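You operate a simulated robot arm through the tools that you are given. There is no shell and no other tool. Be economical: measure what you need, move in short steps, check, and stop when the job is done.

You run a simulated two-armed robot. Do the job below in one go: nothing can be reset, and whatever is moved stays where it is left.

Task
Put the vial on the top of the chiller away on the top of the grey bench. Put the carton marked "72" from the cream bench on the purple tray and the carton marked "65" on the top of the steel cart. Screw the cap back on the green-capped bottle. Put the carton that says "medium" from the top of the island bench on the ledge of the wall unit and the carton marked "small" on the top of the brown bench. Take the green rack on the top of the island bench and put it away on the grey mat by the basin. Do these in any order. Set down upright: carton.

It is judged by the outcome, as a careful person would: the job done as asked, and still so three seconds after it is handed in. It fails if anything else is knocked over, pushed out of place, dropped, spilled or broken. Lids that push on must go on centred and level and be pressed home; caps that screw on are set level and turned clockwise until they are tight.

Robot
Two 7-joint arms with fingered hands on one trunk, on a base that drives. Base frame: it is fixed to the floor where the robot stands at the start and does not move with it; the origin is under the middle of the robot, x ahead of it, y to its left, z up. Lengths are in mm, angles in rad, forces in N, time in s.
The left shoulder is at the start at [80, 174, 944], the right one opposite. With the tool pointing down near the work surface each hand reaches from about 100 to 740 mm from the robot's upright axis, wherever it stands, measured 20 degrees to its own side. Places, roughly: carton [-1500, 0, 1000]; empty blue carton, empty teal carton, full purple  [-4250, 0, 1000]; green rack (12x6x5 cm) [-4900, 0, 900]; green-capped bottle [-4000, -750, 1000]; grey mat by the basin (42x20 cm) [-4460, 1880, 880]; ledge of the wall unit [-1300, 2100, 900]; purple tray (22x19x3 cm) [-1300, -100, 900]; top of the brown bench [-2000, -200, 900]; top of the grey bench [-8400, -3400, 800]; top of the steel cart [400, -3900, 700]; vial [750, -250, 500]. Payload 3.8 kg a hand.
The TCP of each hand is the grasp point between the finger pads, 26 mm short of the fingertips. In the tool frame z runs along the fingers and y along their closing line. Largest opening 132 mm; the body of the gripper starts 73 mm behind the TCP. The gripper is a hand of 3 fingers: y runs from the thumb to the fingers, the wrist lies at [0, 0, -224] in the tool frame.
Orientation is told as [roll, pitch, yaw] about the base's x, y, z axes, in that order, counted from this pose: with the fingers straight down and closing along the base's y, the tool's x points along the base's -x, its y along +y and its z along -z.

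Tools
- The arms move only by the tool move_arm. It takes "left_deltas", "right_deltas" or both (then of equal length, played together; a hand with none holds still); each is text: rows parted by semicolons, each of 6 numbers parted by spaces: the shift along the tool's x, y, z in units of 500 mm (1.0 is 500 mm), then the turn, a rotation vector about the tool's x, y, z in units of 90 degrees (1.0 is 90 degrees). In form: dx dy dz wx wy wz; .... A call has 1 to 10 rows; each row is the pose to reach, as a shift and turn from the pose commanded when the call began, along the tool's axes at that moment. A call with a number of a shift or a turn outside -1 to 1 is refused whole. A row lasts 0.2 s, in which the tool goes at most 50 mm and 0.15 rad; a call with a longer step from one row to the next is refused whole. Where a pose cannot be reached the arm comes as near as it can. A force on the tool above 40 N (or 10 N above the force at the start of the call, whichever is more), or a blocked arm, ends the call early, and 0.2 s more pass. In this call time passes only in rows, and 0.2 s behind the last. It gives the time, the measured TCP pose, the force on the tool (base axes), the opening and the grip force at its end, in the units of the frame above (readings bear some noise), with the torque about the TCP (base axes, N m) and any sound that the robot's microphone picked up, and new pictures: "show" is both (left out), scene, wrist or none (wrist: the cameras of the hands that moved).
- Cameras (640 x 400 px; columns grow to the right, rows downward): "scene" is now at [169.1, -39.3, 821.6]; the picture's right is [-0.42, -0.91, 0.00], its down [-0.29, 0.13, -0.95] and it looks along [0.86, -0.40, -0.32] (base axes); focal length 290 px, centre (320, 200). "left" rides on the left gripper at [-62, 3, -92] in its tool frame; the picture's right is [-0.05, -1.00, 0.00], its down [0.83, -0.04, -0.56] and it looks along [0.55, -0.03, 0.83] (tool axes); focal length 230 px, centre (320, 200). "right" rides on the right gripper at [61, 3, -92] in its tool frame; the picture's right is [-0.05, 1.00, 0.00], its down [-0.83, -0.04, -0.55] and it looks along [-0.55, -0.03, 0.83] (tool axes); focal length 230 px, centre (320, 200). There is no depth. A picture from a camera that has moved, and an enlarged one, comes with that camera's place and axes in the base frame and with its lens.
- move_column(by): slides the trunk up (or, below 0, down) by that many mm; the arms and the scene camera ride with it, the base frame stays. It gives what a move gives, with no picture.
- drive_base(legs): drives the robot by 1 to 6 legs, each [ahead, left, turn to the left] in mm, mm and rad, along the robot's own axes; the way and the turn of a leg run together, so that a leg with both is an arc; at most 1500 mm and 3.142 rad a leg. The arms and the cameras ride along, it lands a little off, and it stops where it bumps. It gives what a move gives, and a new picture of the scene camera.
- set_fingers(finger1, finger2, thumb_bend, hand): sets how far each is bent, from 0 (flat) to 1 (curled in); at 0.3 the hand is open as for a grip, at 0.7 the pads meet at the TCP. One left out holds its place. A second passes; each finger stops where it meets its share of the squeeze, and holds until it gets a number again. It is the only way to open and close the hand. It gives what a move gives, with no picture; readings hold the bend of each and the force on the fingers (four entries, about 0 where the hand has none), thumb and palm.
- head_to(pan, tilt): turns the head with the scene camera to pan (to the left, within 1.047 rad either way) and tilt (down, from -0.506 to 1.204), counted from straight ahead of the robot. It gives what a move gives, and a new picture of the scene camera.
- inspect(camera, box): a new picture of the part [left, top, right, bottom] of that camera's present view, enlarged. The clock stands still meanwhile.
- job_done(): hands the job in; it is judged then, once.

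Work in short steps. Places have to be worked out from the pictures, the camera data and where the tool is seen: move nearer, look again, correct. Check each grasp and each placing, and mend what went wrong. You have 196 turns and 260 pictures in all, those below and enlarged ones among them. Open the grippers and draw the arms clear of the work before you hand the job in, unless the task says otherwise; then end with one line.

The tools are called by a JSON object that holds its "op" and its "data". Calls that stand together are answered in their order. move_arm: Moves the arms, as the interface text tells. Its arguments: {"type":"object","properties":{"left_deltas":{"type":"string"},"right_deltas":{"type":"string"},"show":{"type":"string","enum":["both","scene","wrist","none"]}},"required":[]} The other tools are called the same way: move_column (by) slides the trunk up or down; set_fingers (finger1, finger2, thumb_bend, hand) moves the fingers one by one; drive_base (legs) drives the base; head_to (pan, tilt) turns the head that bears the scene camera; inspect (camera, box) takes an enlarged picture of a part of a camera's view; job_done () hands the job in.

At the start:

```text
t: 0.0
left_position: [504.3, 43.7, 743.9]
left_ee_rot: [-0.001, -0.002, -0.001]
left_contact_force: [0.2, 0.4, 0.1]
left_torque: [0.0, -0.02, 0.01]
left_opening: 131.9
left_grip_force: 0.0
left_shape: jaw
left_bend: [0.3, 0.3, 0.3]
left_finger forces: [0.0, 0.0, 0.0, 0.0, 0.0, 0.0]
right_position: [343.9, -273.6, 690.5]
right_ee_rot: [-0.001, -0.002, 0.003]
right_contact_force: [0.0, -0.5, 0.0]
right_torque: [-0.02, -0.01, -0.02]
right_opening: 132.2
right_grip_force: 0.0
right_shape: jaw
right_bend: [0.3, 0.3, 0.3]
right_finger forces: [0.0, 0.0, 0.1, 0.1, 0.0, 0.0]
trunk travel left (down, up): [-250.0, 232.0]
robot x, y, heading: [0.1, -0.8, 0.003]
head pan, tilt: [-0.438, 0.321]
```

scene: 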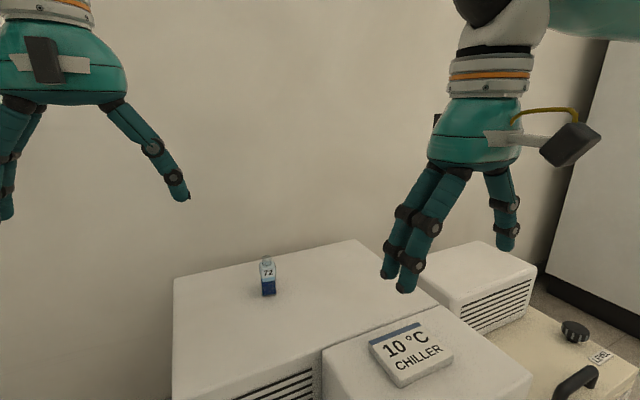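
right: 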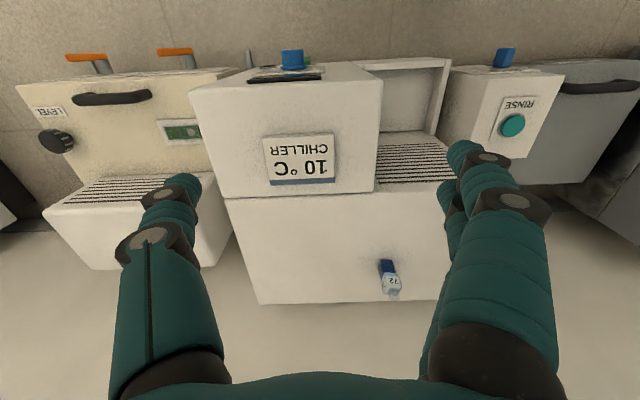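
left: 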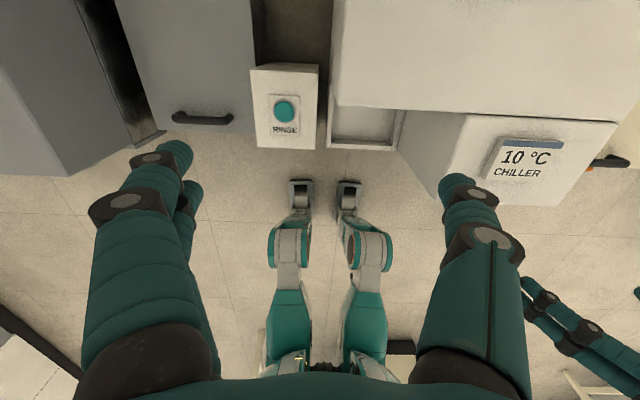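

The vial is in both pictures; triangulating them puts its base near [662, -153, 453]. I move the right hand above it and draw the left hand aside.

{"op": "move_arm", "data": {"right_deltas": "-0.09 0.034 0 0 0 0; -0.18 0.068 0 0 0 0; -0.27 0.102 0 0 0 0; -0.36 0.136 0 0 0 0; -0.45 0.17 0 0 0 0; -0.54 0.204 0 0 0 0; -0.625 0.24 0 0 0 0", "left_deltas": "0.05 0.05 0 0 0 0; 0.1 0.1 0 0 0 0; 0.15 0.15 0 0 0 0; 0.2 0.2 0 0 0 0; 0.25 0.25 0 0 0 0; 0.3 0.3 0 0 0 0; 0.32 0.32 0 0 0 0", "show": "both"}}

```text
t: 1.6
left_position: [352.9, 218.3, 738.5]
left_ee_rot: [-0.002, 0.001, -0.001]
left_contact_force: [-0.2, 0.2, 0.1]
left_torque: [0.01, -0.02, 0.02]
left_opening: 131.9
left_grip_force: 0.0
left_shape: jaw
left_bend: [0.3, 0.3, 0.3]
left_finger forces: [0.0, 0.0, 0.0, 0.0, 0.0, 0.0]
left hand out of reach, approached as far as the arm can: row 3, 4, 5, 6, 7
right_position: [657.7, -153.8, 689.9]
right_ee_rot: [-0.005, -0.002, 0.005]
right_contact_force: [0.5, 0.3, -0.5]
right_torque: [0.03, 0.02, -0.02]
right_opening: 131.8
right_grip_force: 0.1
right_shape: jaw
right_bend: [0.3, 0.3, 0.3]
right_finger forces: [0.0, 0.1, 0.0, 0.0, 0.2, 0.0]
trunk travel left (down, up): [-250.0, 232.0]
robot x, y, heading: [5.7, 1.8, -0.001]
head pan, tilt: [-0.438, 0.321]
camera scene: at [169.2, -38.9, 821.6], right [-0.42, -0.91, 0.0], down [-0.29, 0.13, -0.95], along [0.86, -0.4, -0.32], focal length 290 px, centre (320, 200)
camera right: at [595.4, -149.9, 783.5], right [0.05, 1.0, 0.0], down [0.83, -0.04, 0.56], along [0.56, -0.03, -0.83], focal length 230 px, centre (320, 200)
camera left: at [414.4, 222.0, 829.5], right [0.05, -1.0, 0.0], down [-0.83, -0.04, 0.56], along [-0.55, -0.03, -0.83], focal length 230 px, centre (320, 200)
```

scene: 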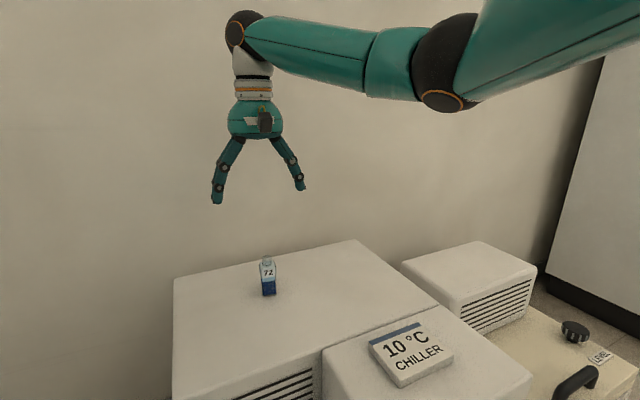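
right: 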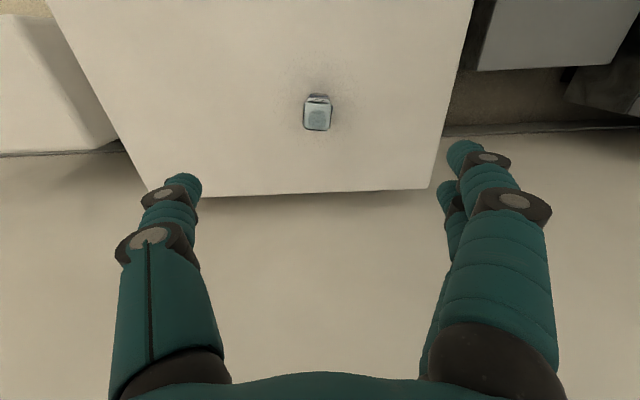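
left: 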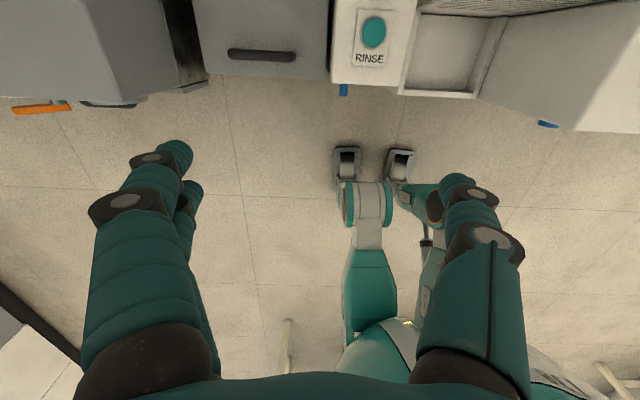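

The vial sits straight below the hand (about [659, -157]). I lower the trunk so that the pads come around the body of the vial.

{"op": "move_column", "data": {"by": -195}}

{"op": "inspect", "data": {"camera": "scene", "box": [160, 100, 400, 250]}}

```text
t: 3.7
left_position: [361.8, 219.6, 483.3]
left_ee_rot: [-0.005, 0.196, -0.004]
left_contact_force: [-0.5, -0.1, -1.0]
left_torque: [0.02, -0.03, -0.01]
left_opening: 131.7
left_grip_force: 0.1
left_shape: jaw
left_bend: [0.3, 0.3, 0.3]
left_finger forces: [0.0, 0.0, 0.1, 0.0, 0.1, 0.0]
right_position: [655.1, -153.8, 495.7]
right_ee_rot: [-0.002, -0.001, 0.002]
right_contact_force: [0.4, 0.1, -0.1]
right_torque: [0.01, 0.0, -0.04]
right_opening: 131.6
right_grip_force: 0.2
right_shape: jaw
right_bend: [0.3, 0.3, 0.3]
right_finger forces: [0.0, 0.1, 0.1, 0.0, 0.1, 0.0]
trunk travel left (down, up): [-55.0, 427.0]
robot x, y, heading: [-0.1, 0.8, -0.0]
head pan, tilt: [-0.438, 0.321]
```

```text
2.67 times, centred on (280, 175) of scene
camera zoom: at [180.3, -39.3, 618.5], right [-0.42, -0.91, 0.0], down [-0.29, 0.13, -0.95], along [0.86, -0.4, -0.32], focal length 774 px, centre (427, 267)
```

zoom: 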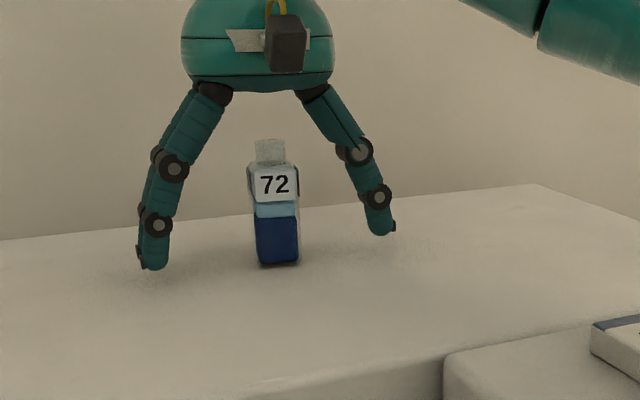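

The vial stands between the fingers, so I close them.

{"op": "set_fingers", "data": {"hand": "right", "finger1": 0.7, "finger2": 0.7, "thumb_bend": 0.7}}

{"op": "inspect", "data": {"camera": "scene", "box": [160, 100, 400, 250]}}

```text
t: 4.7
left_position: [361.5, 218.4, 483.0]
left_ee_rot: [-0.004, 0.195, -0.004]
left_contact_force: [0.0, -0.5, 0.6]
left_torque: [0.02, -0.02, 0.01]
left_opening: 132.0
left_grip_force: 0.1
left_shape: jaw
left_bend: [0.3, 0.3, 0.3]
left_finger forces: [0.0, 0.0, 0.0, 0.0, 0.0, 0.0]
right_position: [655.5, -153.8, 494.5]
right_ee_rot: [-0.002, 0.0, 0.002]
right_contact_force: [-0.6, 0.3, 0.0]
right_torque: [-0.01, 0.0, -0.01]
right_opening: 22.8
right_grip_force: 10.8
right_shape: fingers
right_bend: [0.65, 0.63, 0.66]
right_finger forces: [4.1, 7.0, 0.0, 0.1, 9.7, 0.0]
trunk travel left (down, up): [-55.0, 427.0]
robot x, y, heading: [-0.2, 1.1, 0.004]
head pan, tilt: [-0.438, 0.321]
```

```text
2.67 times, centred on (280, 175) of scene
camera zoom: at [180.5, -39.3, 618.4], right [-0.42, -0.91, 0.0], down [-0.29, 0.13, -0.95], along [0.86, -0.4, -0.32], focal length 774 px, centre (427, 267)
```

zoom: 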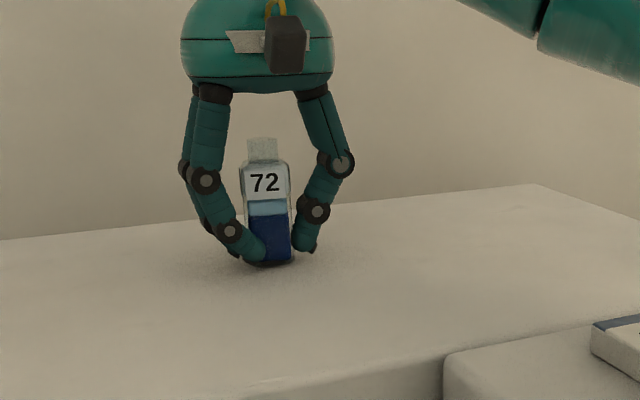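

Gripped at about 11 N. I lift with the trunk and then draw the arm in.

{"op": "move_column", "data": {"by": 250}}

{"op": "move_arm", "data": {"right_deltas": "0.09 -0.03 0 0 0 0; 0.18 -0.06 0 0 0 0; 0.27 -0.09 0 0 0 0; 0.36 -0.12 0 0 0 0; 0.45 -0.15 0 0 0 0; 0.54 -0.18 0 0 0 0; 0.6 -0.21 0 0 0 0", "show": "scene"}}

```text
t: 7.3
left_position: [362.3, 218.1, 732.1]
left_ee_rot: [-0.003, 0.197, -0.004]
left_contact_force: [-0.7, 0.5, 1.0]
left_torque: [0.01, -0.01, 0.01]
left_opening: 132.1
left_grip_force: 0.0
left_shape: jaw
left_bend: [0.3, 0.3, 0.3]
left_finger forces: [0.0, 0.1, 0.0, 0.1, 0.0, 0.0]
right_position: [655.5, -153.9, 745.2]
right_ee_rot: [-0.002, 0.0, 0.0]
right_contact_force: [-0.5, 0.0, -1.0]
right_torque: [-0.01, 0.02, 0.02]
right_opening: 22.5
right_grip_force: 10.6
right_shape: fingers
right_bend: [0.65, 0.63, 0.66]
right_finger forces: [3.9, 7.1, 0.0, 0.0, 9.6, 0.0]
trunk travel left (down, up): [-305.0, 177.0]
robot x, y, heading: [-0.8, 4.6, -0.002]
head pan, tilt: [-0.438, 0.321]
```

```text
t: 8.9
left_position: [361.5, 217.6, 733.2]
left_ee_rot: [-0.003, 0.196, -0.003]
left_contact_force: [0.3, 0.7, 0.1]
left_torque: [0.01, -0.02, 0.02]
left_opening: 131.9
left_grip_force: 0.0
left_shape: jaw
left_bend: [0.3, 0.3, 0.3]
left_finger forces: [0.0, 0.1, 0.0, 0.0, 0.0, 0.0]
right_position: [355.0, -258.0, 745.7]
right_ee_rot: [0.001, 0.0, 0.002]
right_contact_force: [0.3, 0.0, -0.5]
right_torque: [-0.02, 0.0, 0.02]
right_opening: 21.7
right_grip_force: 10.1
right_shape: fingers
right_bend: [0.66, 0.63, 0.66]
right_finger forces: [3.4, 7.1, 0.1, 0.0, 9.4, 0.1]
trunk travel left (down, up): [-305.0, 177.0]
robot x, y, heading: [-0.3, -0.2, 0.002]
head pan, tilt: [-0.438, 0.321]
camera scene: at [171.8, -39.4, 874.0], right [-0.42, -0.91, 0.0], down [-0.29, 0.13, -0.95], along [0.86, -0.4, -0.32], focal length 290 px, centre (320, 200)
```

scene: 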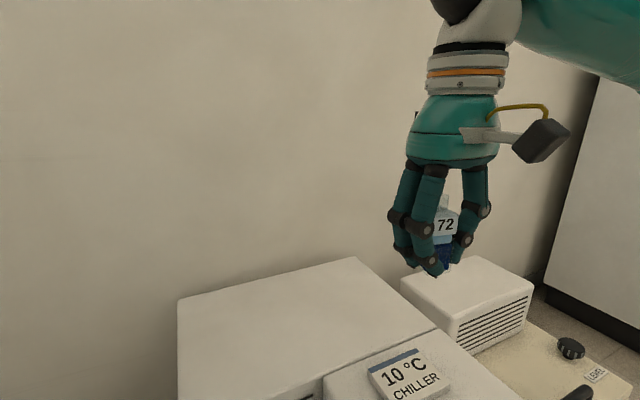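

The vial is held firmly and upright. I back off a little and turn left in steps, to see the room.

{"op": "drive_base", "data": {"legs": [[-200, 0, 0], [0, 0, 1.4]]}}

{"op": "drive_base", "data": {"legs": [[0, 0, 1.74]]}}

{"op": "head_to", "data": {"pan": 0.5, "tilt": 0.2}}

```text
t: 13.8
left_position: [-329.9, 402.2, 732.8]
left_ee_rot: [-0.004, 0.195, 1.335]
left_contact_force: [0.4, -0.4, 0.4]
left_torque: [-0.04, -0.02, -0.02]
left_opening: 132.2
left_grip_force: 0.1
left_shape: jaw
left_bend: [0.3, 0.3, 0.3]
left_finger forces: [0.0, 0.1, 0.0, 0.0, 0.0, 0.1]
right_position: [130.9, 287.3, 745.9]
right_ee_rot: [-0.003, -0.002, 1.341]
right_contact_force: [0.2, 0.7, -0.3]
right_torque: [0.01, 0.02, 0.0]
right_opening: 21.1
right_grip_force: 10.2
right_shape: fingers
right_bend: [0.66, 0.63, 0.66]
right_finger forces: [2.9, 7.2, 0.0, 0.1, 9.3, 0.1]
trunk travel left (down, up): [-305.0, 177.0]
robot x, y, heading: [-199.6, -0.9, 1.337]
head pan, tilt: [-0.438, 0.321]
camera scene: at [-122.2, 157.7, 874.0], right [0.78, -0.62, 0.0], down [-0.2, -0.25, -0.95], along [0.59, 0.74, -0.32], focal length 290 px, centre (320, 200)
```

scene: 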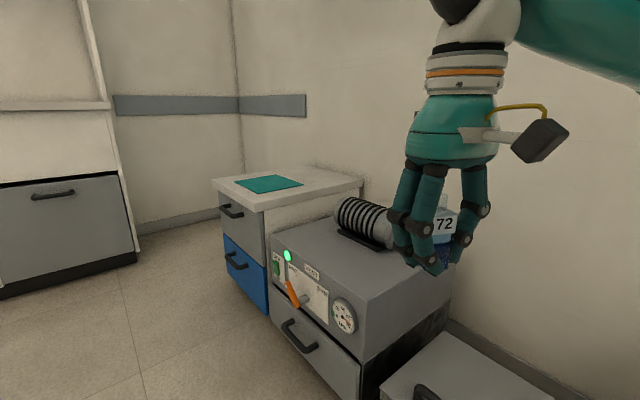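

```text
t: 18.4
left_position: [-579.1, -189.9, 732.9]
left_ee_rot: [-0.003, 0.197, 3.06]
left_contact_force: [0.1, -0.1, -0.4]
left_torque: [0.0, -0.01, 0.04]
left_opening: 131.8
left_grip_force: 0.1
left_shape: jaw
left_bend: [0.3, 0.3, 0.3]
left_finger forces: [0.0, 0.1, 0.0, 0.0, 0.0, 0.1]
right_position: [-537.4, 284.2, 745.7]
right_ee_rot: [-0.002, -0.003, 3.067]
right_contact_force: [0.1, 0.5, -0.2]
right_torque: [0.0, 0.02, 0.0]
right_opening: 19.7
right_grip_force: 8.9
right_shape: fingers
right_bend: [0.67, 0.63, 0.66]
right_finger forces: [2.5, 7.2, 0.0, 0.0, 9.0, 0.0]
trunk travel left (down, up): [-305.0, 177.0]
robot x, y, heading: [-198.5, 2.8, 3.064]
head pan, tilt: [-0.438, 0.321]
camera scene: at [-367.6, 53.0, 874.0], right [0.49, 0.87, 0.0], down [0.28, -0.16, -0.95], along [-0.83, 0.47, -0.32], focal length 290 px, centre (320, 200)
```

scene: 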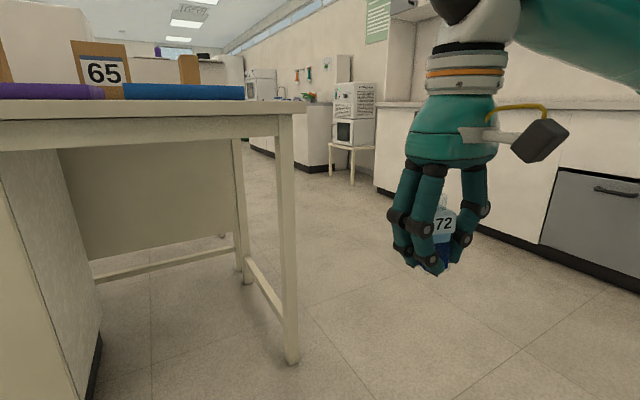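

```text
t: 19.6
left_position: [-578.5, -189.1, 732.4]
left_ee_rot: [-0.005, 0.195, 3.061]
left_contact_force: [0.0, 0.5, 0.7]
left_torque: [-0.01, 0.0, -0.01]
left_opening: 131.8
left_grip_force: 0.0
left_shape: jaw
left_bend: [0.3, 0.3, 0.3]
left_finger forces: [0.0, 0.0, 0.0, 0.0, 0.0, 0.1]
right_position: [-536.7, 283.2, 746.0]
right_ee_rot: [0.0, -0.002, 3.067]
right_contact_force: [-0.7, -0.3, 0.9]
right_torque: [0.01, -0.01, -0.01]
right_opening: 19.7
right_grip_force: 9.5
right_shape: fingers
right_bend: [0.67, 0.63, 0.66]
right_finger forces: [2.4, 7.4, 0.1, 0.1, 9.0, 0.0]
trunk travel left (down, up): [-305.0, 177.0]
robot x, y, heading: [-203.9, -1.2, 3.06]
head pan, tilt: [0.499, 0.201]
camera scene: at [-371.5, -31.1, 885.3], right [-0.41, 0.91, 0.0], down [0.18, 0.08, -0.98], along [-0.89, -0.4, -0.2], focal length 290 px, centre (320, 200)
```

scene: 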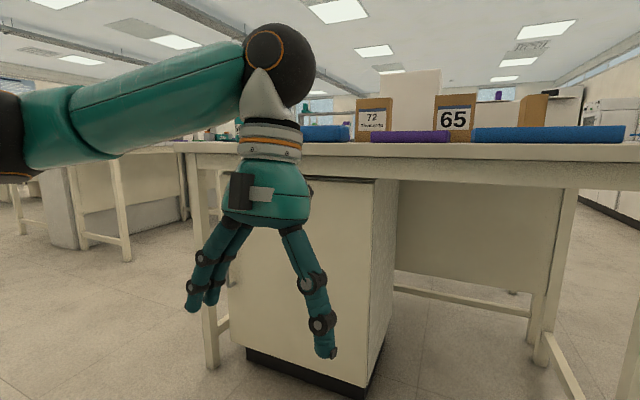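

The bench with cartons "72" and "65" and the purple tray is ahead, with its top near z = 900. I raise the trunk to look over it.

{"op": "move_column", "data": {"by": 177}}

{"op": "head_to", "data": {"pan": 0.25, "tilt": 0.35}}

```text
t: 21.6
left_position: [-578.5, -190.3, 909.6]
left_ee_rot: [-0.003, 0.197, 3.061]
left_contact_force: [0.3, 0.1, 0.0]
left_torque: [0.0, 0.01, -0.02]
left_opening: 131.8
left_grip_force: 0.1
left_shape: jaw
left_bend: [0.3, 0.3, 0.3]
left_finger forces: [0.0, 0.0, 0.1, 0.1, 0.1, 0.0]
right_position: [-537.0, 283.6, 921.6]
right_ee_rot: [0.001, 0.003, 3.066]
right_contact_force: [0.9, 0.2, -0.9]
right_torque: [0.0, 0.0, -0.03]
right_opening: 19.9
right_grip_force: 9.2
right_shape: fingers
right_bend: [0.67, 0.63, 0.66]
right_finger forces: [2.4, 7.3, 0.0, 0.0, 9.0, 0.0]
trunk travel left (down, up): [-482.0, 0.0]
robot x, y, heading: [-200.8, -0.3, 3.063]
head pan, tilt: [0.499, 0.201]
```

```text
t: 22.4
left_position: [-578.4, -190.2, 908.2]
left_ee_rot: [-0.004, 0.197, 3.061]
left_contact_force: [0.6, -0.8, 0.0]
left_torque: [0.01, 0.02, 0.0]
left_opening: 131.7
left_grip_force: 0.1
left_shape: jaw
left_bend: [0.3, 0.3, 0.3]
left_finger forces: [0.0, 0.0, 0.1, 0.1, 0.1, 0.0]
right_position: [-536.3, 283.5, 921.4]
right_ee_rot: [0.002, -0.002, 3.067]
right_contact_force: [0.3, 0.5, 0.2]
right_torque: [0.02, 0.01, 0.04]
right_opening: 19.8
right_grip_force: 9.5
right_shape: fingers
right_bend: [0.67, 0.63, 0.66]
right_finger forces: [2.4, 7.3, 0.0, 0.0, 9.0, 0.0]
trunk travel left (down, up): [-482.0, 0.0]
robot x, y, heading: [-201.0, 0.8, 3.066]
head pan, tilt: [0.25, 0.351]
camera scene: at [-399.7, -7.4, 1084.1], right [-0.17, 0.99, 0.0], down [0.34, 0.06, -0.94], along [-0.93, -0.16, -0.34], focal length 290 px, centre (320, 200)
```

scene: 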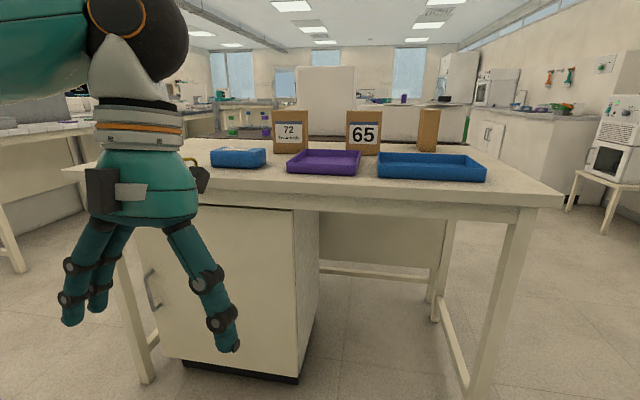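

Left hand is free. I enlarge the region of the cartons and what lies behind them.

{"op": "inspect", "data": {"camera": "scene", "box": [180, 80, 500, 280]}}

{"op": "head_to", "data": {"pan": -0.45, "tilt": 0.3}}

```text
2.00 times, centred on (340, 180) of scene
camera zoom: at [-399.7, -7.4, 1084.1], right [-0.17, 0.99, 0.0], down [0.34, 0.06, -0.94], along [-0.93, -0.16, -0.34], focal length 581 px, centre (280, 240)
```

zoom: 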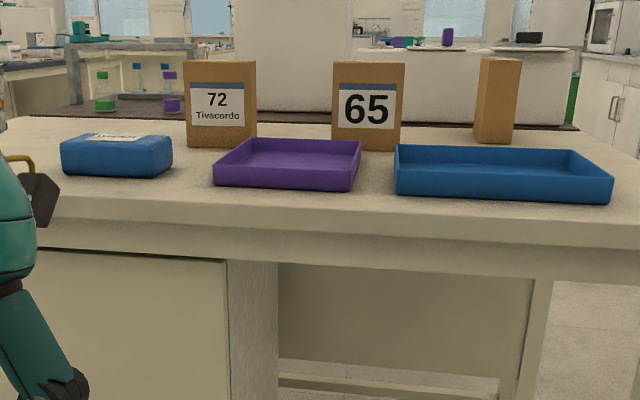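

```text
t: 23.4
left_position: [-579.2, -189.1, 909.9]
left_ee_rot: [-0.003, 0.195, 3.061]
left_contact_force: [-0.5, -0.2, 0.3]
left_torque: [0.01, 0.01, 0.0]
left_opening: 132.0
left_grip_force: 0.1
left_shape: jaw
left_bend: [0.3, 0.3, 0.3]
left_finger forces: [0.1, 0.1, 0.1, 0.1, 0.1, 0.0]
right_position: [-536.0, 284.0, 921.2]
right_ee_rot: [-0.003, -0.001, 3.067]
right_contact_force: [-0.9, 0.4, -0.7]
right_torque: [0.0, 0.0, -0.01]
right_opening: 19.9
right_grip_force: 9.3
right_shape: fingers
right_bend: [0.67, 0.63, 0.66]
right_finger forces: [2.4, 7.4, 0.1, 0.1, 8.9, 0.1]
trunk travel left (down, up): [-482.0, 0.0]
robot x, y, heading: [-199.9, -0.7, 3.063]
head pan, tilt: [-0.45, 0.3]
camera scene: at [-388.7, 55.6, 1088.8], right [0.5, 0.86, 0.0], down [0.26, -0.15, -0.96], along [-0.83, 0.48, -0.3], focal length 290 px, centre (320, 200)
```

scene: 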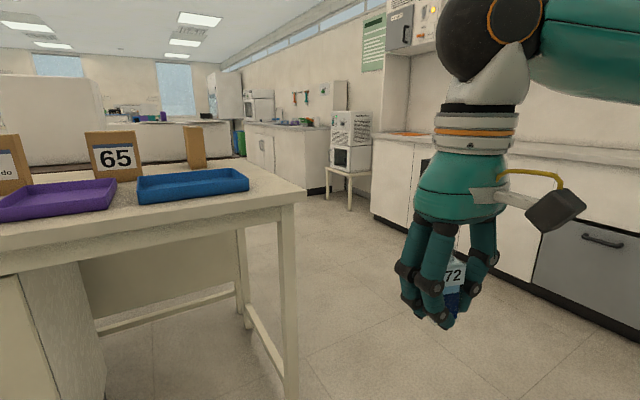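

The cream bench's front edge is near x = -860, with the brown bench back-to-back behind it, so I work from this side. I raise both hands above bench level and straighten the left one.

{"op": "move_arm", "data": {"left_deltas": "0 0 -0.09 0 -0.06 0; 0 0 -0.18 0 -0.125 0; 0 0 -0.27 0 -0.125 0", "right_deltas": "0 0 -0.09 0 0 0; 0 0 -0.18 0 0 0; 0 0 -0.27 0 0 0", "show": "none"}}

{"op": "drive_base", "data": {"legs": [[0, 0, 0.078], [250, 130, 0]]}}

{"op": "head_to", "data": {"pan": 0.15, "tilt": 0.6}}

```text
t: 24.2
left_position: [-606.7, -186.6, 1043.9]
left_ee_rot: [-0.002, -0.001, 3.064]
left_contact_force: [0.0, -0.8, -0.2]
left_torque: [0.01, 0.02, 0.02]
left_opening: 131.8
left_grip_force: 0.0
left_shape: jaw
left_bend: [0.3, 0.3, 0.3]
left_finger forces: [0.0, 0.0, 0.1, 0.0, 0.1, 0.0]
right_position: [-537.8, 284.3, 1058.2]
right_ee_rot: [-0.004, -0.001, 3.068]
right_contact_force: [-0.2, 0.2, -1.2]
right_torque: [-0.04, -0.03, 0.02]
right_opening: 19.5
right_grip_force: 8.9
right_shape: fingers
right_bend: [0.67, 0.63, 0.66]
right_finger forces: [2.3, 7.3, 0.0, 0.0, 8.9, 0.1]
trunk travel left (down, up): [-482.0, 0.0]
robot x, y, heading: [-204.2, 1.7, 3.065]
head pan, tilt: [-0.45, 0.3]
```

```text
t: 26.7
left_position: [-840.7, -348.9, 1044.0]
left_ee_rot: [-0.003, 0.001, 3.137]
left_contact_force: [1.1, 0.3, -0.3]
left_torque: [0.01, -0.02, 0.02]
left_opening: 131.9
left_grip_force: 0.0
left_shape: jaw
left_bend: [0.3, 0.3, 0.3]
left_finger forces: [0.0, 0.0, 0.1, 0.1, 0.0, 0.0]
right_position: [-808.0, 124.8, 1059.3]
right_ee_rot: [-0.002, -0.002, -3.138]
right_contact_force: [-0.7, 0.1, 0.1]
right_torque: [-0.07, -0.02, -0.01]
right_opening: 19.4
right_grip_force: 9.2
right_shape: fingers
right_bend: [0.67, 0.63, 0.66]
right_finger forces: [2.3, 7.3, 0.0, 0.0, 9.0, 0.0]
trunk travel left (down, up): [-482.0, 0.0]
robot x, y, heading: [-449.8, -129.4, 3.135]
head pan, tilt: [-0.45, 0.3]
camera scene: at [-642.1, -90.0, 1088.8], right [0.44, 0.9, 0.0], down [0.27, -0.13, -0.96], along [-0.86, 0.42, -0.3], focal length 290 px, centre (320, 200)
```

scene: 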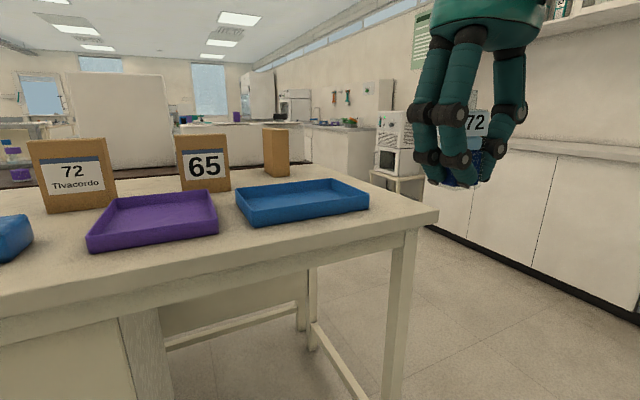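

```text
t: 27.7
left_position: [-840.3, -348.3, 1044.4]
left_ee_rot: [-0.003, 0.001, 3.138]
left_contact_force: [-0.1, -0.5, -0.3]
left_torque: [0.02, 0.01, 0.02]
left_opening: 131.7
left_grip_force: 0.0
left_shape: jaw
left_bend: [0.3, 0.3, 0.3]
left_finger forces: [0.0, 0.0, 0.0, 0.0, 0.1, 0.1]
right_position: [-806.8, 126.7, 1058.6]
right_ee_rot: [-0.001, 0.001, -3.14]
right_contact_force: [0.3, 0.2, -0.7]
right_torque: [-0.01, 0.0, 0.0]
right_opening: 19.6
right_grip_force: 9.2
right_shape: fingers
right_bend: [0.67, 0.63, 0.66]
right_finger forces: [2.4, 7.4, 0.0, 0.1, 8.9, 0.0]
trunk travel left (down, up): [-482.0, 0.0]
robot x, y, heading: [-449.1, -129.9, 3.143]
head pan, tilt: [0.15, 0.6]
camera scene: at [-645.4, -143.7, 1061.3], right [-0.15, 0.99, 0.0], down [0.56, 0.08, -0.83], along [-0.82, -0.12, -0.56], focal length 290 px, centre (320, 200)
```

scene: 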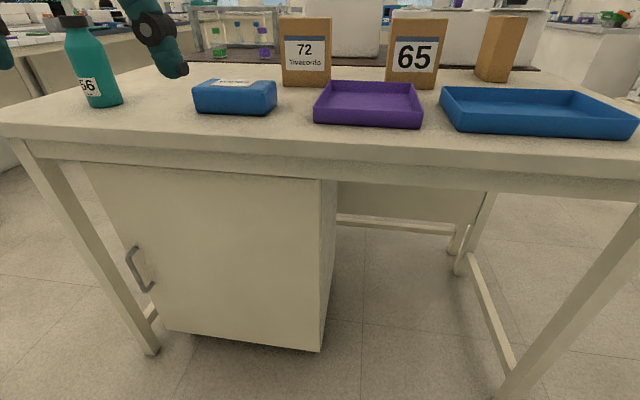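

Triangulating again, the bench top is nearer z = 867 with its front edge at x = -1080; carton 72 is near [-1470, -305] with its top at about 1025. I drive nearer and turn the left hand so that it closes along x, across the carton's thin side.

{"op": "drive_base", "data": {"legs": [[280, 0, 0]]}}

{"op": "move_arm", "data": {"left_deltas": "0 0 -0.02 0 0 0.095; 0 0 -0.04 0 0 0.19; 0 0 -0.06 0 0 0.285; 0 0 -0.08 0 0 0.38; 0 0 -0.1 0 0 0.475; 0 0 -0.1 0 0 0.57; 0 0 -0.1 0 0 0.665; 0 0 -0.1 0 0 0.76; 0 0 -0.1 0 0 0.855; 0 0 -0.1 0 0 0.95", "show": "wrist"}}

```text
t: 29.6
left_position: [-1117.7, -350.8, 1043.6]
left_ee_rot: [-0.003, 0.0, -3.14]
left_contact_force: [0.2, -0.1, 0.4]
left_torque: [0.0, 0.01, 0.02]
left_opening: 131.9
left_grip_force: 0.1
left_shape: jaw
left_bend: [0.3, 0.3, 0.3]
left_finger forces: [0.0, 0.0, 0.0, 0.0, 0.1, 0.1]
right_position: [-1087.2, 123.5, 1057.7]
right_ee_rot: [0.0, -0.001, -3.137]
right_contact_force: [-0.3, 0.8, 0.4]
right_torque: [0.01, -0.02, -0.02]
right_opening: 19.4
right_grip_force: 9.0
right_shape: fingers
right_bend: [0.67, 0.63, 0.66]
right_finger forces: [2.3, 7.2, 0.0, 0.0, 9.0, 0.0]
trunk travel left (down, up): [-482.0, 0.0]
robot x, y, heading: [-728.1, -129.6, -3.135]
head pan, tilt: [0.15, 0.6]
camera scene: at [-924.1, -145.3, 1061.3], right [-0.15, 0.99, 0.0], down [0.56, 0.09, -0.82], along [-0.82, -0.13, -0.57], focal length 290 px, centre (320, 200)
```

scene: 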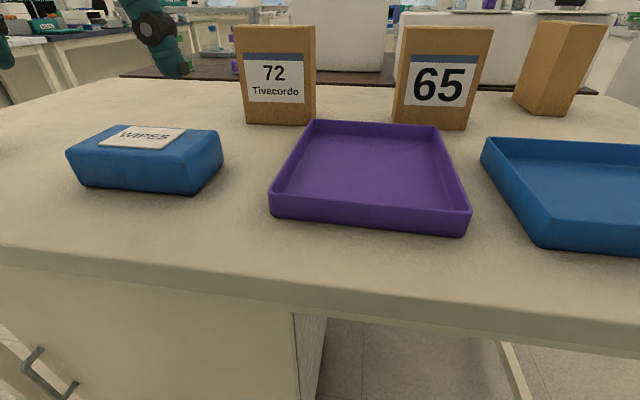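

```text
t: 31.8
left_position: [-1117.2, -351.9, 1094.3]
left_ee_rot: [0.001, -0.003, 1.65]
left_contact_force: [0.1, 0.5, -0.3]
left_torque: [0.03, 0.01, 0.0]
left_opening: 131.6
left_grip_force: 0.1
left_shape: jaw
left_bend: [0.3, 0.3, 0.3]
left_finger forces: [0.0, 0.0, 0.0, 0.0, 0.1, 0.1]
right_position: [-1087.6, 124.1, 1059.1]
right_ee_rot: [-0.002, 0.001, -3.133]
right_contact_force: [-0.2, 0.5, -1.1]
right_torque: [0.01, 0.01, 0.0]
right_opening: 19.5
right_grip_force: 9.1
right_shape: fingers
right_bend: [0.67, 0.63, 0.66]
right_finger forces: [2.2, 7.3, 0.1, 0.1, 8.9, 0.1]
trunk travel left (down, up): [-482.0, 0.0]
robot x, y, heading: [-725.1, -132.0, -3.14]
head pan, tilt: [0.15, 0.6]
camera left: at [-1125.4, -290.3, 1184.6], right [0.99, 0.13, 0.0], down [0.11, -0.83, 0.55], along [0.07, -0.55, -0.83], focal length 230 px, centre (320, 200)
```

left: 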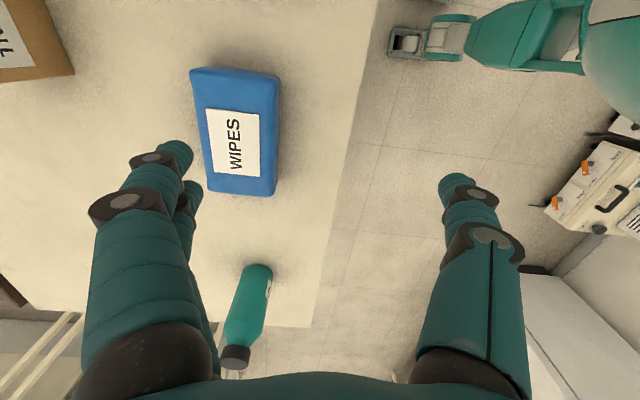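

The carton's face is 120 mm wide with its base centre near [-1480, -310], and the tray centre is near [-1263, -137]. I advance another 120 mm and bring the left hand above the carton.

{"op": "drive_base", "data": {"legs": [[120, 0, 0]]}}

{"op": "move_arm", "data": {"left_deltas": "-0.024 0.09 -0.03 0 0 0.03; -0.048 0.18 -0.06 0 0 0.05; -0.072 0.27 -0.072 0 0 0.05; -0.1 0.36 -0.072 0 0 0.05; -0.12 0.45 -0.072 0 0 0.05; -0.122 0.482 -0.072 0 0 0.05", "show": "both"}}

```text
t: 33.1
left_position: [-1236.9, -351.1, 1093.1]
left_ee_rot: [0.003, -0.004, 1.651]
left_contact_force: [-1.1, 0.3, -0.8]
left_torque: [-0.02, -0.01, 0.0]
left_opening: 132.1
left_grip_force: 0.1
left_shape: jaw
left_bend: [0.3, 0.3, 0.3]
left_finger forces: [0.1, 0.0, 0.0, 0.0, 0.0, 0.1]
right_position: [-1207.2, 122.5, 1059.5]
right_ee_rot: [-0.004, -0.003, -3.134]
right_contact_force: [0.4, -0.2, -1.6]
right_torque: [0.04, -0.03, 0.05]
right_opening: 19.8
right_grip_force: 9.3
right_shape: fingers
right_bend: [0.67, 0.63, 0.66]
right_finger forces: [2.4, 7.4, 0.2, 0.0, 8.8, 0.0]
trunk travel left (down, up): [-482.0, 0.0]
robot x, y, heading: [-850.6, -136.4, -3.134]
head pan, tilt: [0.15, 0.6]
camera scene: at [-1044.2, -146.0, 1061.4], right [-0.15, 0.99, 0.0], down [0.56, 0.09, -0.83], along [-0.82, -0.13, -0.56], focal length 290 px, centre (320, 200)
```

scene: 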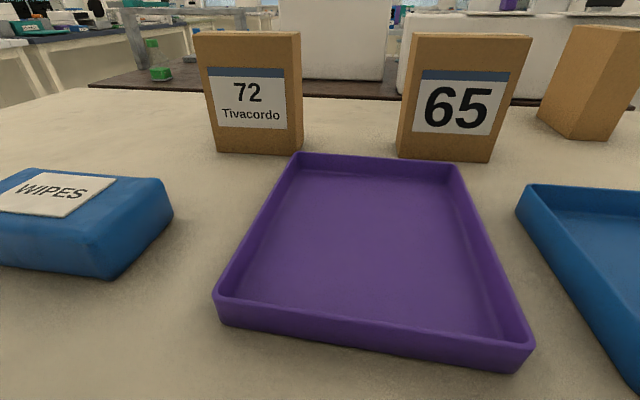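

```text
t: 34.5
left_position: [-1475.0, -311.2, 1128.9]
left_ee_rot: [0.002, 0.0, 1.57]
left_contact_force: [0.0, -0.9, 0.4]
left_torque: [0.03, 0.0, -0.01]
left_opening: 132.2
left_grip_force: 0.1
left_shape: jaw
left_bend: [0.3, 0.3, 0.3]
left_finger forces: [0.0, 0.1, 0.0, 0.0, 0.0, 0.0]
left hand out of reach, approached as far as the arm can: row 6
right_position: [-1208.3, 120.9, 1058.3]
right_ee_rot: [-0.002, -0.001, -3.135]
right_contact_force: [-0.6, -0.5, -1.1]
right_torque: [0.03, 0.01, 0.03]
right_opening: 19.3
right_grip_force: 9.2
right_shape: fingers
right_bend: [0.67, 0.63, 0.66]
right_finger forces: [2.3, 7.3, 0.0, 0.1, 8.7, 0.0]
trunk travel left (down, up): [-482.0, 0.0]
robot x, y, heading: [-848.9, -136.4, -3.132]
head pan, tilt: [0.15, 0.6]
camera scene: at [-1044.2, -147.2, 1061.2], right [-0.15, 0.99, 0.0], down [0.56, 0.09, -0.82], along [-0.82, -0.13, -0.57], focal length 290 px, centre (320, 200)
camera left: at [-1477.7, -250.7, 1220.7], right [1.0, 0.05, 0.0], down [0.04, -0.83, 0.55], along [0.03, -0.55, -0.83], focal length 230 px, centre (320, 200)
```

scene: 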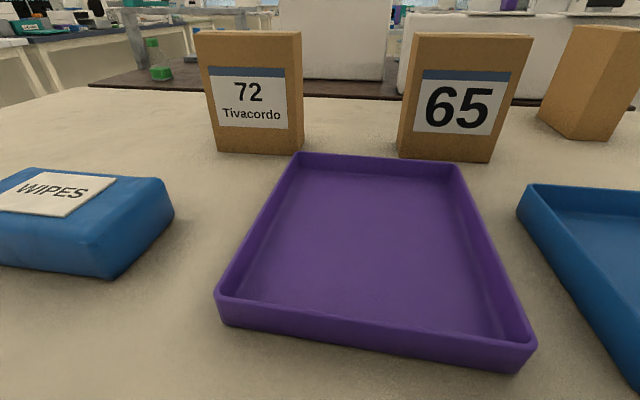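
left: 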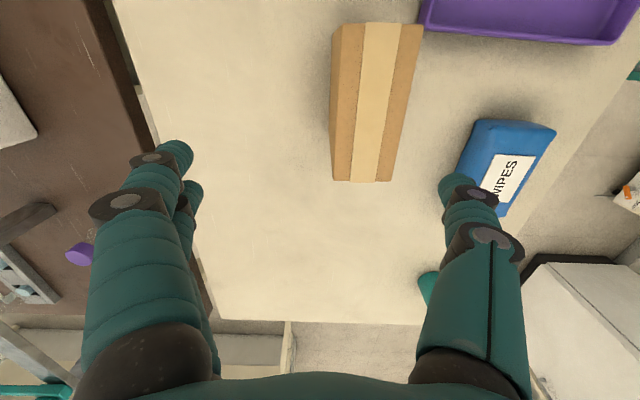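

The wrist view gives the carton top spanning x -1464…-1405 and y -357…-235, so its centre is [-1434, -296]. I centre the hand over it and lower it with the fingers on both faces.

{"op": "move_arm", "data": {"left_deltas": "-0.03 -0.08 0 0 0 0; -0.03 -0.08 0.09 0 0 0; -0.03 -0.08 0.16 0 0 0", "show": "wrist"}}

```text
t: 35.3
left_position: [-1434.5, -296.5, 1045.3]
left_ee_rot: [0.0, -0.004, 1.577]
left_contact_force: [0.0, 0.3, 0.1]
left_torque: [-0.02, 0.01, -0.01]
left_opening: 132.1
left_grip_force: 0.1
left_shape: jaw
left_bend: [0.3, 0.3, 0.3]
left_finger forces: [0.1, 0.0, 0.0, 0.1, 0.1, 0.1]
right_position: [-1208.3, 122.7, 1057.4]
right_ee_rot: [-0.001, 0.001, -3.133]
right_contact_force: [0.3, 0.0, -0.4]
right_torque: [0.03, -0.05, 0.01]
right_opening: 19.3
right_grip_force: 9.2
right_shape: fingers
right_bend: [0.67, 0.63, 0.66]
right_finger forces: [2.2, 7.3, 0.0, 0.0, 8.8, 0.0]
trunk travel left (down, up): [-482.0, 0.0]
robot x, y, heading: [-851.5, -132.7, -3.14]
head pan, tilt: [0.15, 0.6]
camera left: at [-1438.5, -235.1, 1138.2], right [1.0, 0.06, 0.0], down [0.05, -0.83, 0.55], along [0.03, -0.55, -0.83], focal length 230 px, centre (320, 200)
```

left: 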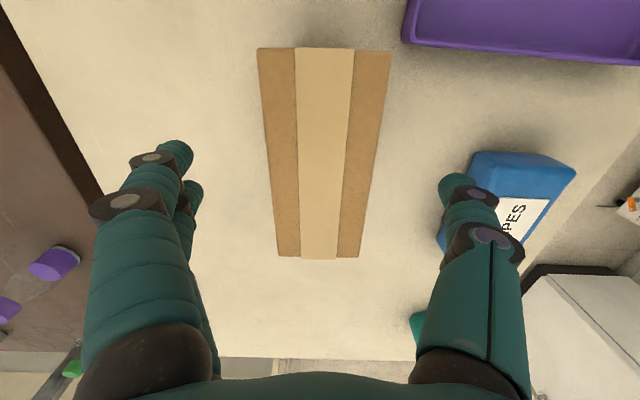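

The carton is centred between the fingers. I descend 65 mm and grip.

{"op": "move_arm", "data": {"left_deltas": "0.006 -0.002 0.07 0 0 0; 0.006 -0.002 0.13 0 0 0", "show": "none"}}

{"op": "set_fingers", "data": {"hand": "left", "finger1": 0.7, "finger2": 0.7, "thumb_bend": 0.7}}

```text
t: 35.9
left_position: [-1432.7, -299.0, 982.3]
left_ee_rot: [0.0, -0.003, 1.575]
left_contact_force: [0.4, 0.0, 0.3]
left_torque: [-0.02, 0.02, 0.03]
left_opening: 132.0
left_grip_force: 0.1
left_shape: jaw
left_bend: [0.3, 0.3, 0.3]
left_finger forces: [0.0, 0.1, 0.0, 0.0, 0.0, 0.1]
right_position: [-1207.6, 123.2, 1058.2]
right_ee_rot: [-0.002, 0.0, -3.138]
right_contact_force: [-0.1, -0.3, -0.3]
right_torque: [0.04, 0.01, -0.01]
right_opening: 19.2
right_grip_force: 9.2
right_shape: fingers
right_bend: [0.67, 0.63, 0.66]
right_finger forces: [2.3, 7.4, 0.0, 0.0, 8.8, 0.0]
trunk travel left (down, up): [-482.0, 0.0]
robot x, y, heading: [-848.6, -128.7, -3.136]
head pan, tilt: [0.15, 0.6]
```

```text
t: 36.9
left_position: [-1432.4, -298.7, 982.7]
left_ee_rot: [0.001, -0.004, 1.573]
left_contact_force: [0.4, -0.7, 0.7]
left_torque: [-0.02, 0.01, 0.05]
left_opening: 53.6
left_grip_force: 21.7
left_shape: fingers
left_bend: [0.55, 0.56, 0.6]
left_finger forces: [10.8, 10.6, 0.1, 0.0, 21.4, 0.0]
right_position: [-1208.0, 123.3, 1057.6]
right_ee_rot: [-0.002, 0.001, -3.134]
right_contact_force: [0.6, 0.2, -0.9]
right_torque: [0.02, -0.01, 0.0]
right_opening: 19.3
right_grip_force: 8.9
right_shape: fingers
right_bend: [0.67, 0.63, 0.66]
right_finger forces: [2.1, 7.3, 0.1, 0.1, 8.9, 0.1]
trunk travel left (down, up): [-482.0, 0.0]
robot x, y, heading: [-850.3, -130.0, -3.134]
head pan, tilt: [0.15, 0.6]
```

Gripped at 21 N. I lift it 75 mm and carry it over the tray's centre, about [-1261, -137].

{"op": "move_arm", "data": {"left_deltas": "0 0 -0.08 0 0 0; 0 0 -0.15 0 0 0; 0 -0.09 -0.15 0 0 0; 0 -0.18 -0.15 0 0 0; -0.05 -0.26 -0.15 0 0 0; -0.1 -0.342 -0.15 0 0 0; -0.18 -0.342 -0.15 0 0 0; -0.26 -0.342 -0.15 0 0 0; -0.322 -0.342 -0.15 0 0 0", "show": "both"}}

```text
t: 38.9
left_position: [-1262.3, -135.4, 1059.2]
left_ee_rot: [0.002, -0.002, 1.573]
left_contact_force: [0.1, 0.3, -2.0]
left_torque: [-0.01, -0.03, 0.0]
left_opening: 53.2
left_grip_force: 21.3
left_shape: fingers
left_bend: [0.55, 0.56, 0.6]
left_finger forces: [10.6, 10.5, 0.0, 0.0, 21.1, 0.0]
right_position: [-1207.5, 122.9, 1058.4]
right_ee_rot: [0.001, -0.001, -3.134]
right_contact_force: [-0.5, 0.1, -0.6]
right_torque: [-0.01, -0.02, -0.02]
right_opening: 19.3
right_grip_force: 9.2
right_shape: fingers
right_bend: [0.67, 0.63, 0.66]
right_finger forces: [2.2, 7.3, 0.0, 0.1, 8.8, 0.0]
trunk travel left (down, up): [-482.0, 0.0]
robot x, y, heading: [-851.4, -133.6, -3.136]
head pan, tilt: [0.15, 0.6]
camera scene: at [-1044.4, -145.4, 1061.3], right [-0.15, 0.99, 0.0], down [0.56, 0.09, -0.83], along [-0.82, -0.13, -0.56], focal length 290 px, centre (320, 200)
camera left: at [-1265.5, -73.5, 1152.2], right [1.0, 0.06, 0.0], down [0.05, -0.83, 0.55], along [0.03, -0.55, -0.83], focal length 230 px, centre (320, 200)
```

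scene: 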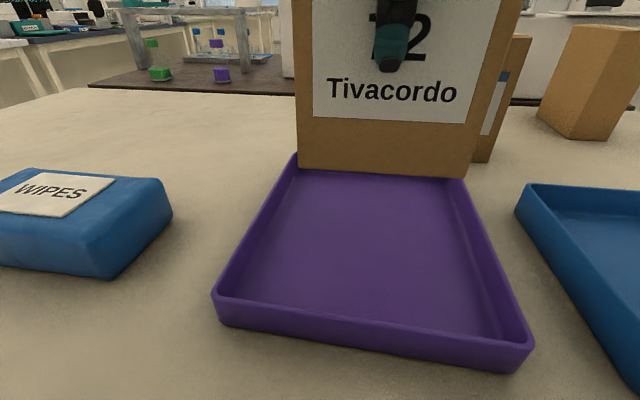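
left: 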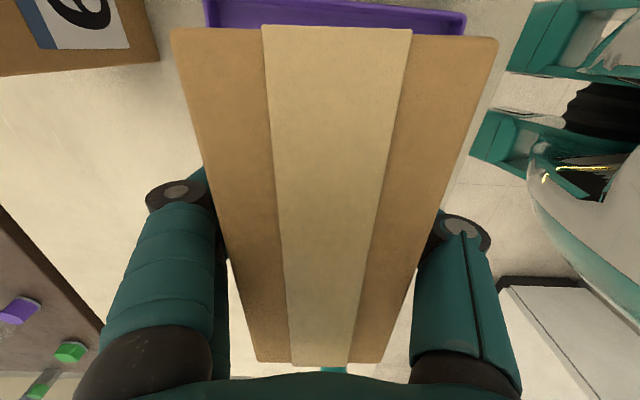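

The carton hangs centred over the tray. I lower it until it touches the tray floor.

{"op": "move_arm", "data": {"left_deltas": "0 -0.008 0.08 0 0 0; 0 -0.008 0.125 0 0 0; 0 -0.008 0.138 0 0 0; 0 -0.008 0.144 0 0 0", "show": "scene"}}

```text
t: 39.9
left_position: [-1257.4, -135.3, 988.0]
left_ee_rot: [0.002, -0.003, 1.574]
left_contact_force: [0.4, 0.5, -1.9]
left_torque: [0.04, 0.03, -0.01]
left_opening: 53.2
left_grip_force: 21.2
left_shape: fingers
left_bend: [0.55, 0.56, 0.6]
left_finger forces: [10.6, 10.4, 0.0, 0.1, 21.2, 0.0]
right_position: [-1207.6, 122.6, 1058.4]
right_ee_rot: [-0.002, 0.0, -3.135]
right_contact_force: [-0.7, -0.4, -1.3]
right_torque: [0.0, 0.02, -0.02]
right_opening: 19.1
right_grip_force: 9.1
right_shape: fingers
right_bend: [0.67, 0.63, 0.66]
right_finger forces: [2.2, 7.3, 0.0, 0.0, 8.8, 0.1]
trunk travel left (down, up): [-482.0, 0.0]
robot x, y, heading: [-850.2, -132.8, -3.142]
head pan, tilt: [0.15, 0.6]
camera scene: at [-1044.4, -146.0, 1061.3], right [-0.15, 0.99, 0.0], down [0.56, 0.09, -0.82], along [-0.82, -0.13, -0.57], focal length 290 px, centre (320, 200)
```

scene: 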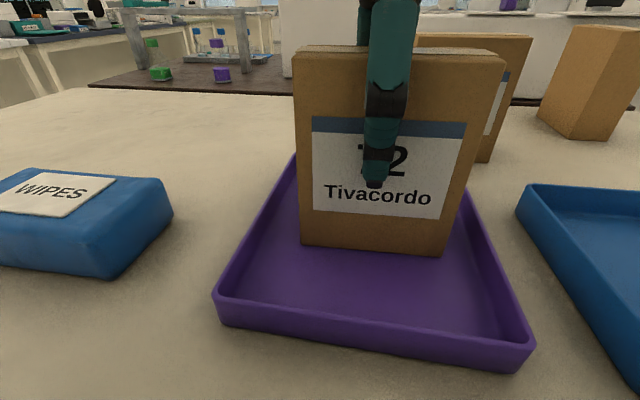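

Still hanging with only its weight showing. I lower it a few millimetres more.

{"op": "move_arm", "data": {"left_deltas": "0 0 0.006 0 0 0; 0 0 0.012 0 0 0", "show": "none"}}

```text
t: 40.5
left_position: [-1259.4, -135.7, 985.3]
left_ee_rot: [0.009, -0.005, 1.572]
left_contact_force: [0.4, -1.2, 23.4]
left_torque: [0.0, -0.16, 0.0]
left_opening: 53.0
left_grip_force: 23.8
left_shape: fingers
left_bend: [0.57, 0.58, 0.61]
left_finger forces: [11.9, 11.6, 0.0, 0.0, 23.9, 0.1]
right_position: [-1206.5, 123.2, 1060.3]
right_ee_rot: [-0.002, -0.004, -3.136]
right_contact_force: [-0.5, -0.2, 1.0]
right_torque: [0.01, -0.02, 0.0]
right_opening: 19.3
right_grip_force: 9.0
right_shape: fingers
right_bend: [0.67, 0.63, 0.66]
right_finger forces: [2.2, 7.3, 0.0, 0.0, 8.8, 0.0]
trunk travel left (down, up): [-482.0, 0.0]
robot x, y, heading: [-855.7, -133.0, -3.136]
head pan, tilt: [0.15, 0.6]
```

Contact at 23 N: the carton stands on the tray floor. I open the hand and rise straight up.

{"op": "set_fingers", "data": {"hand": "left", "finger1": 0.3, "finger2": 0.3, "thumb_bend": 0.3}}

{"op": "move_arm", "data": {"left_deltas": "0 0 -0.09 0 0 0; 0 0 -0.18 0 0 0; 0 0 -0.24 0 0 0; 0 0 -0.28 0 0 0", "show": "both"}}

```text
t: 41.5
left_position: [-1258.6, -137.5, 981.7]
left_ee_rot: [0.001, -0.004, 1.572]
left_contact_force: [-0.4, 0.3, 0.0]
left_torque: [0.02, -0.01, 0.03]
left_opening: 133.8
left_grip_force: 0.1
left_shape: fingers
left_bend: [0.3, 0.3, 0.3]
left_finger forces: [0.0, 0.0, 0.1, 0.1, 0.1, 0.0]
right_position: [-1207.1, 122.5, 1058.2]
right_ee_rot: [-0.002, -0.001, -3.134]
right_contact_force: [0.3, 0.0, -1.5]
right_torque: [-0.01, -0.03, -0.02]
right_opening: 19.4
right_grip_force: 8.8
right_shape: fingers
right_bend: [0.67, 0.63, 0.66]
right_finger forces: [2.1, 7.2, 0.0, 0.0, 8.8, 0.0]
trunk travel left (down, up): [-482.0, 0.0]
robot x, y, heading: [-850.8, -135.7, -3.14]
head pan, tilt: [0.15, 0.6]
```

```text
t: 42.5
left_position: [-1257.3, -137.2, 1121.8]
left_ee_rot: [0.001, -0.003, 1.575]
left_contact_force: [-0.2, -0.6, 0.2]
left_torque: [0.01, 0.01, 0.0]
left_opening: 134.0
left_grip_force: 0.0
left_shape: fingers
left_bend: [0.3, 0.3, 0.3]
left_finger forces: [0.0, 0.1, 0.0, 0.0, 0.0, 0.0]
right_position: [-1207.5, 123.7, 1057.9]
right_ee_rot: [-0.003, 0.0, -3.136]
right_contact_force: [0.2, 0.0, -0.5]
right_torque: [0.03, -0.01, -0.03]
right_opening: 19.3
right_grip_force: 9.5
right_shape: fingers
right_bend: [0.67, 0.63, 0.66]
right_finger forces: [2.2, 7.3, 0.1, 0.0, 8.8, 0.0]
trunk travel left (down, up): [-482.0, 0.0]
robot x, y, heading: [-850.5, -133.6, -3.133]
head pan, tilt: [0.15, 0.6]
camera scene: at [-1044.1, -145.9, 1061.3], right [-0.15, 0.99, 0.0], down [0.56, 0.09, -0.83], along [-0.82, -0.13, -0.56], focal length 290 px, centre (320, 200)
camera left: at [-1260.3, -75.3, 1213.9], right [1.0, 0.05, 0.0], down [0.05, -0.83, 0.55], along [0.03, -0.55, -0.83], focal length 230 px, centre (320, 200)
```

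scene: 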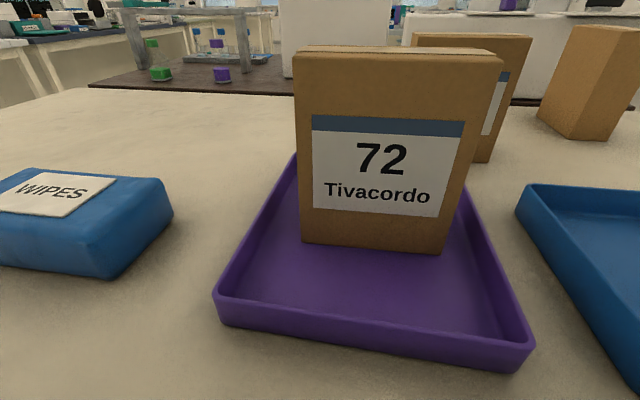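
left: 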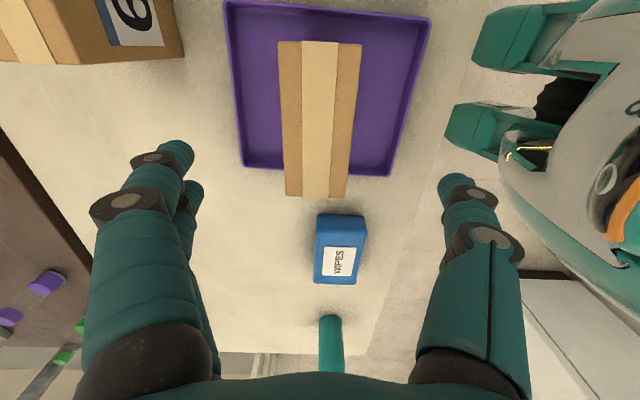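

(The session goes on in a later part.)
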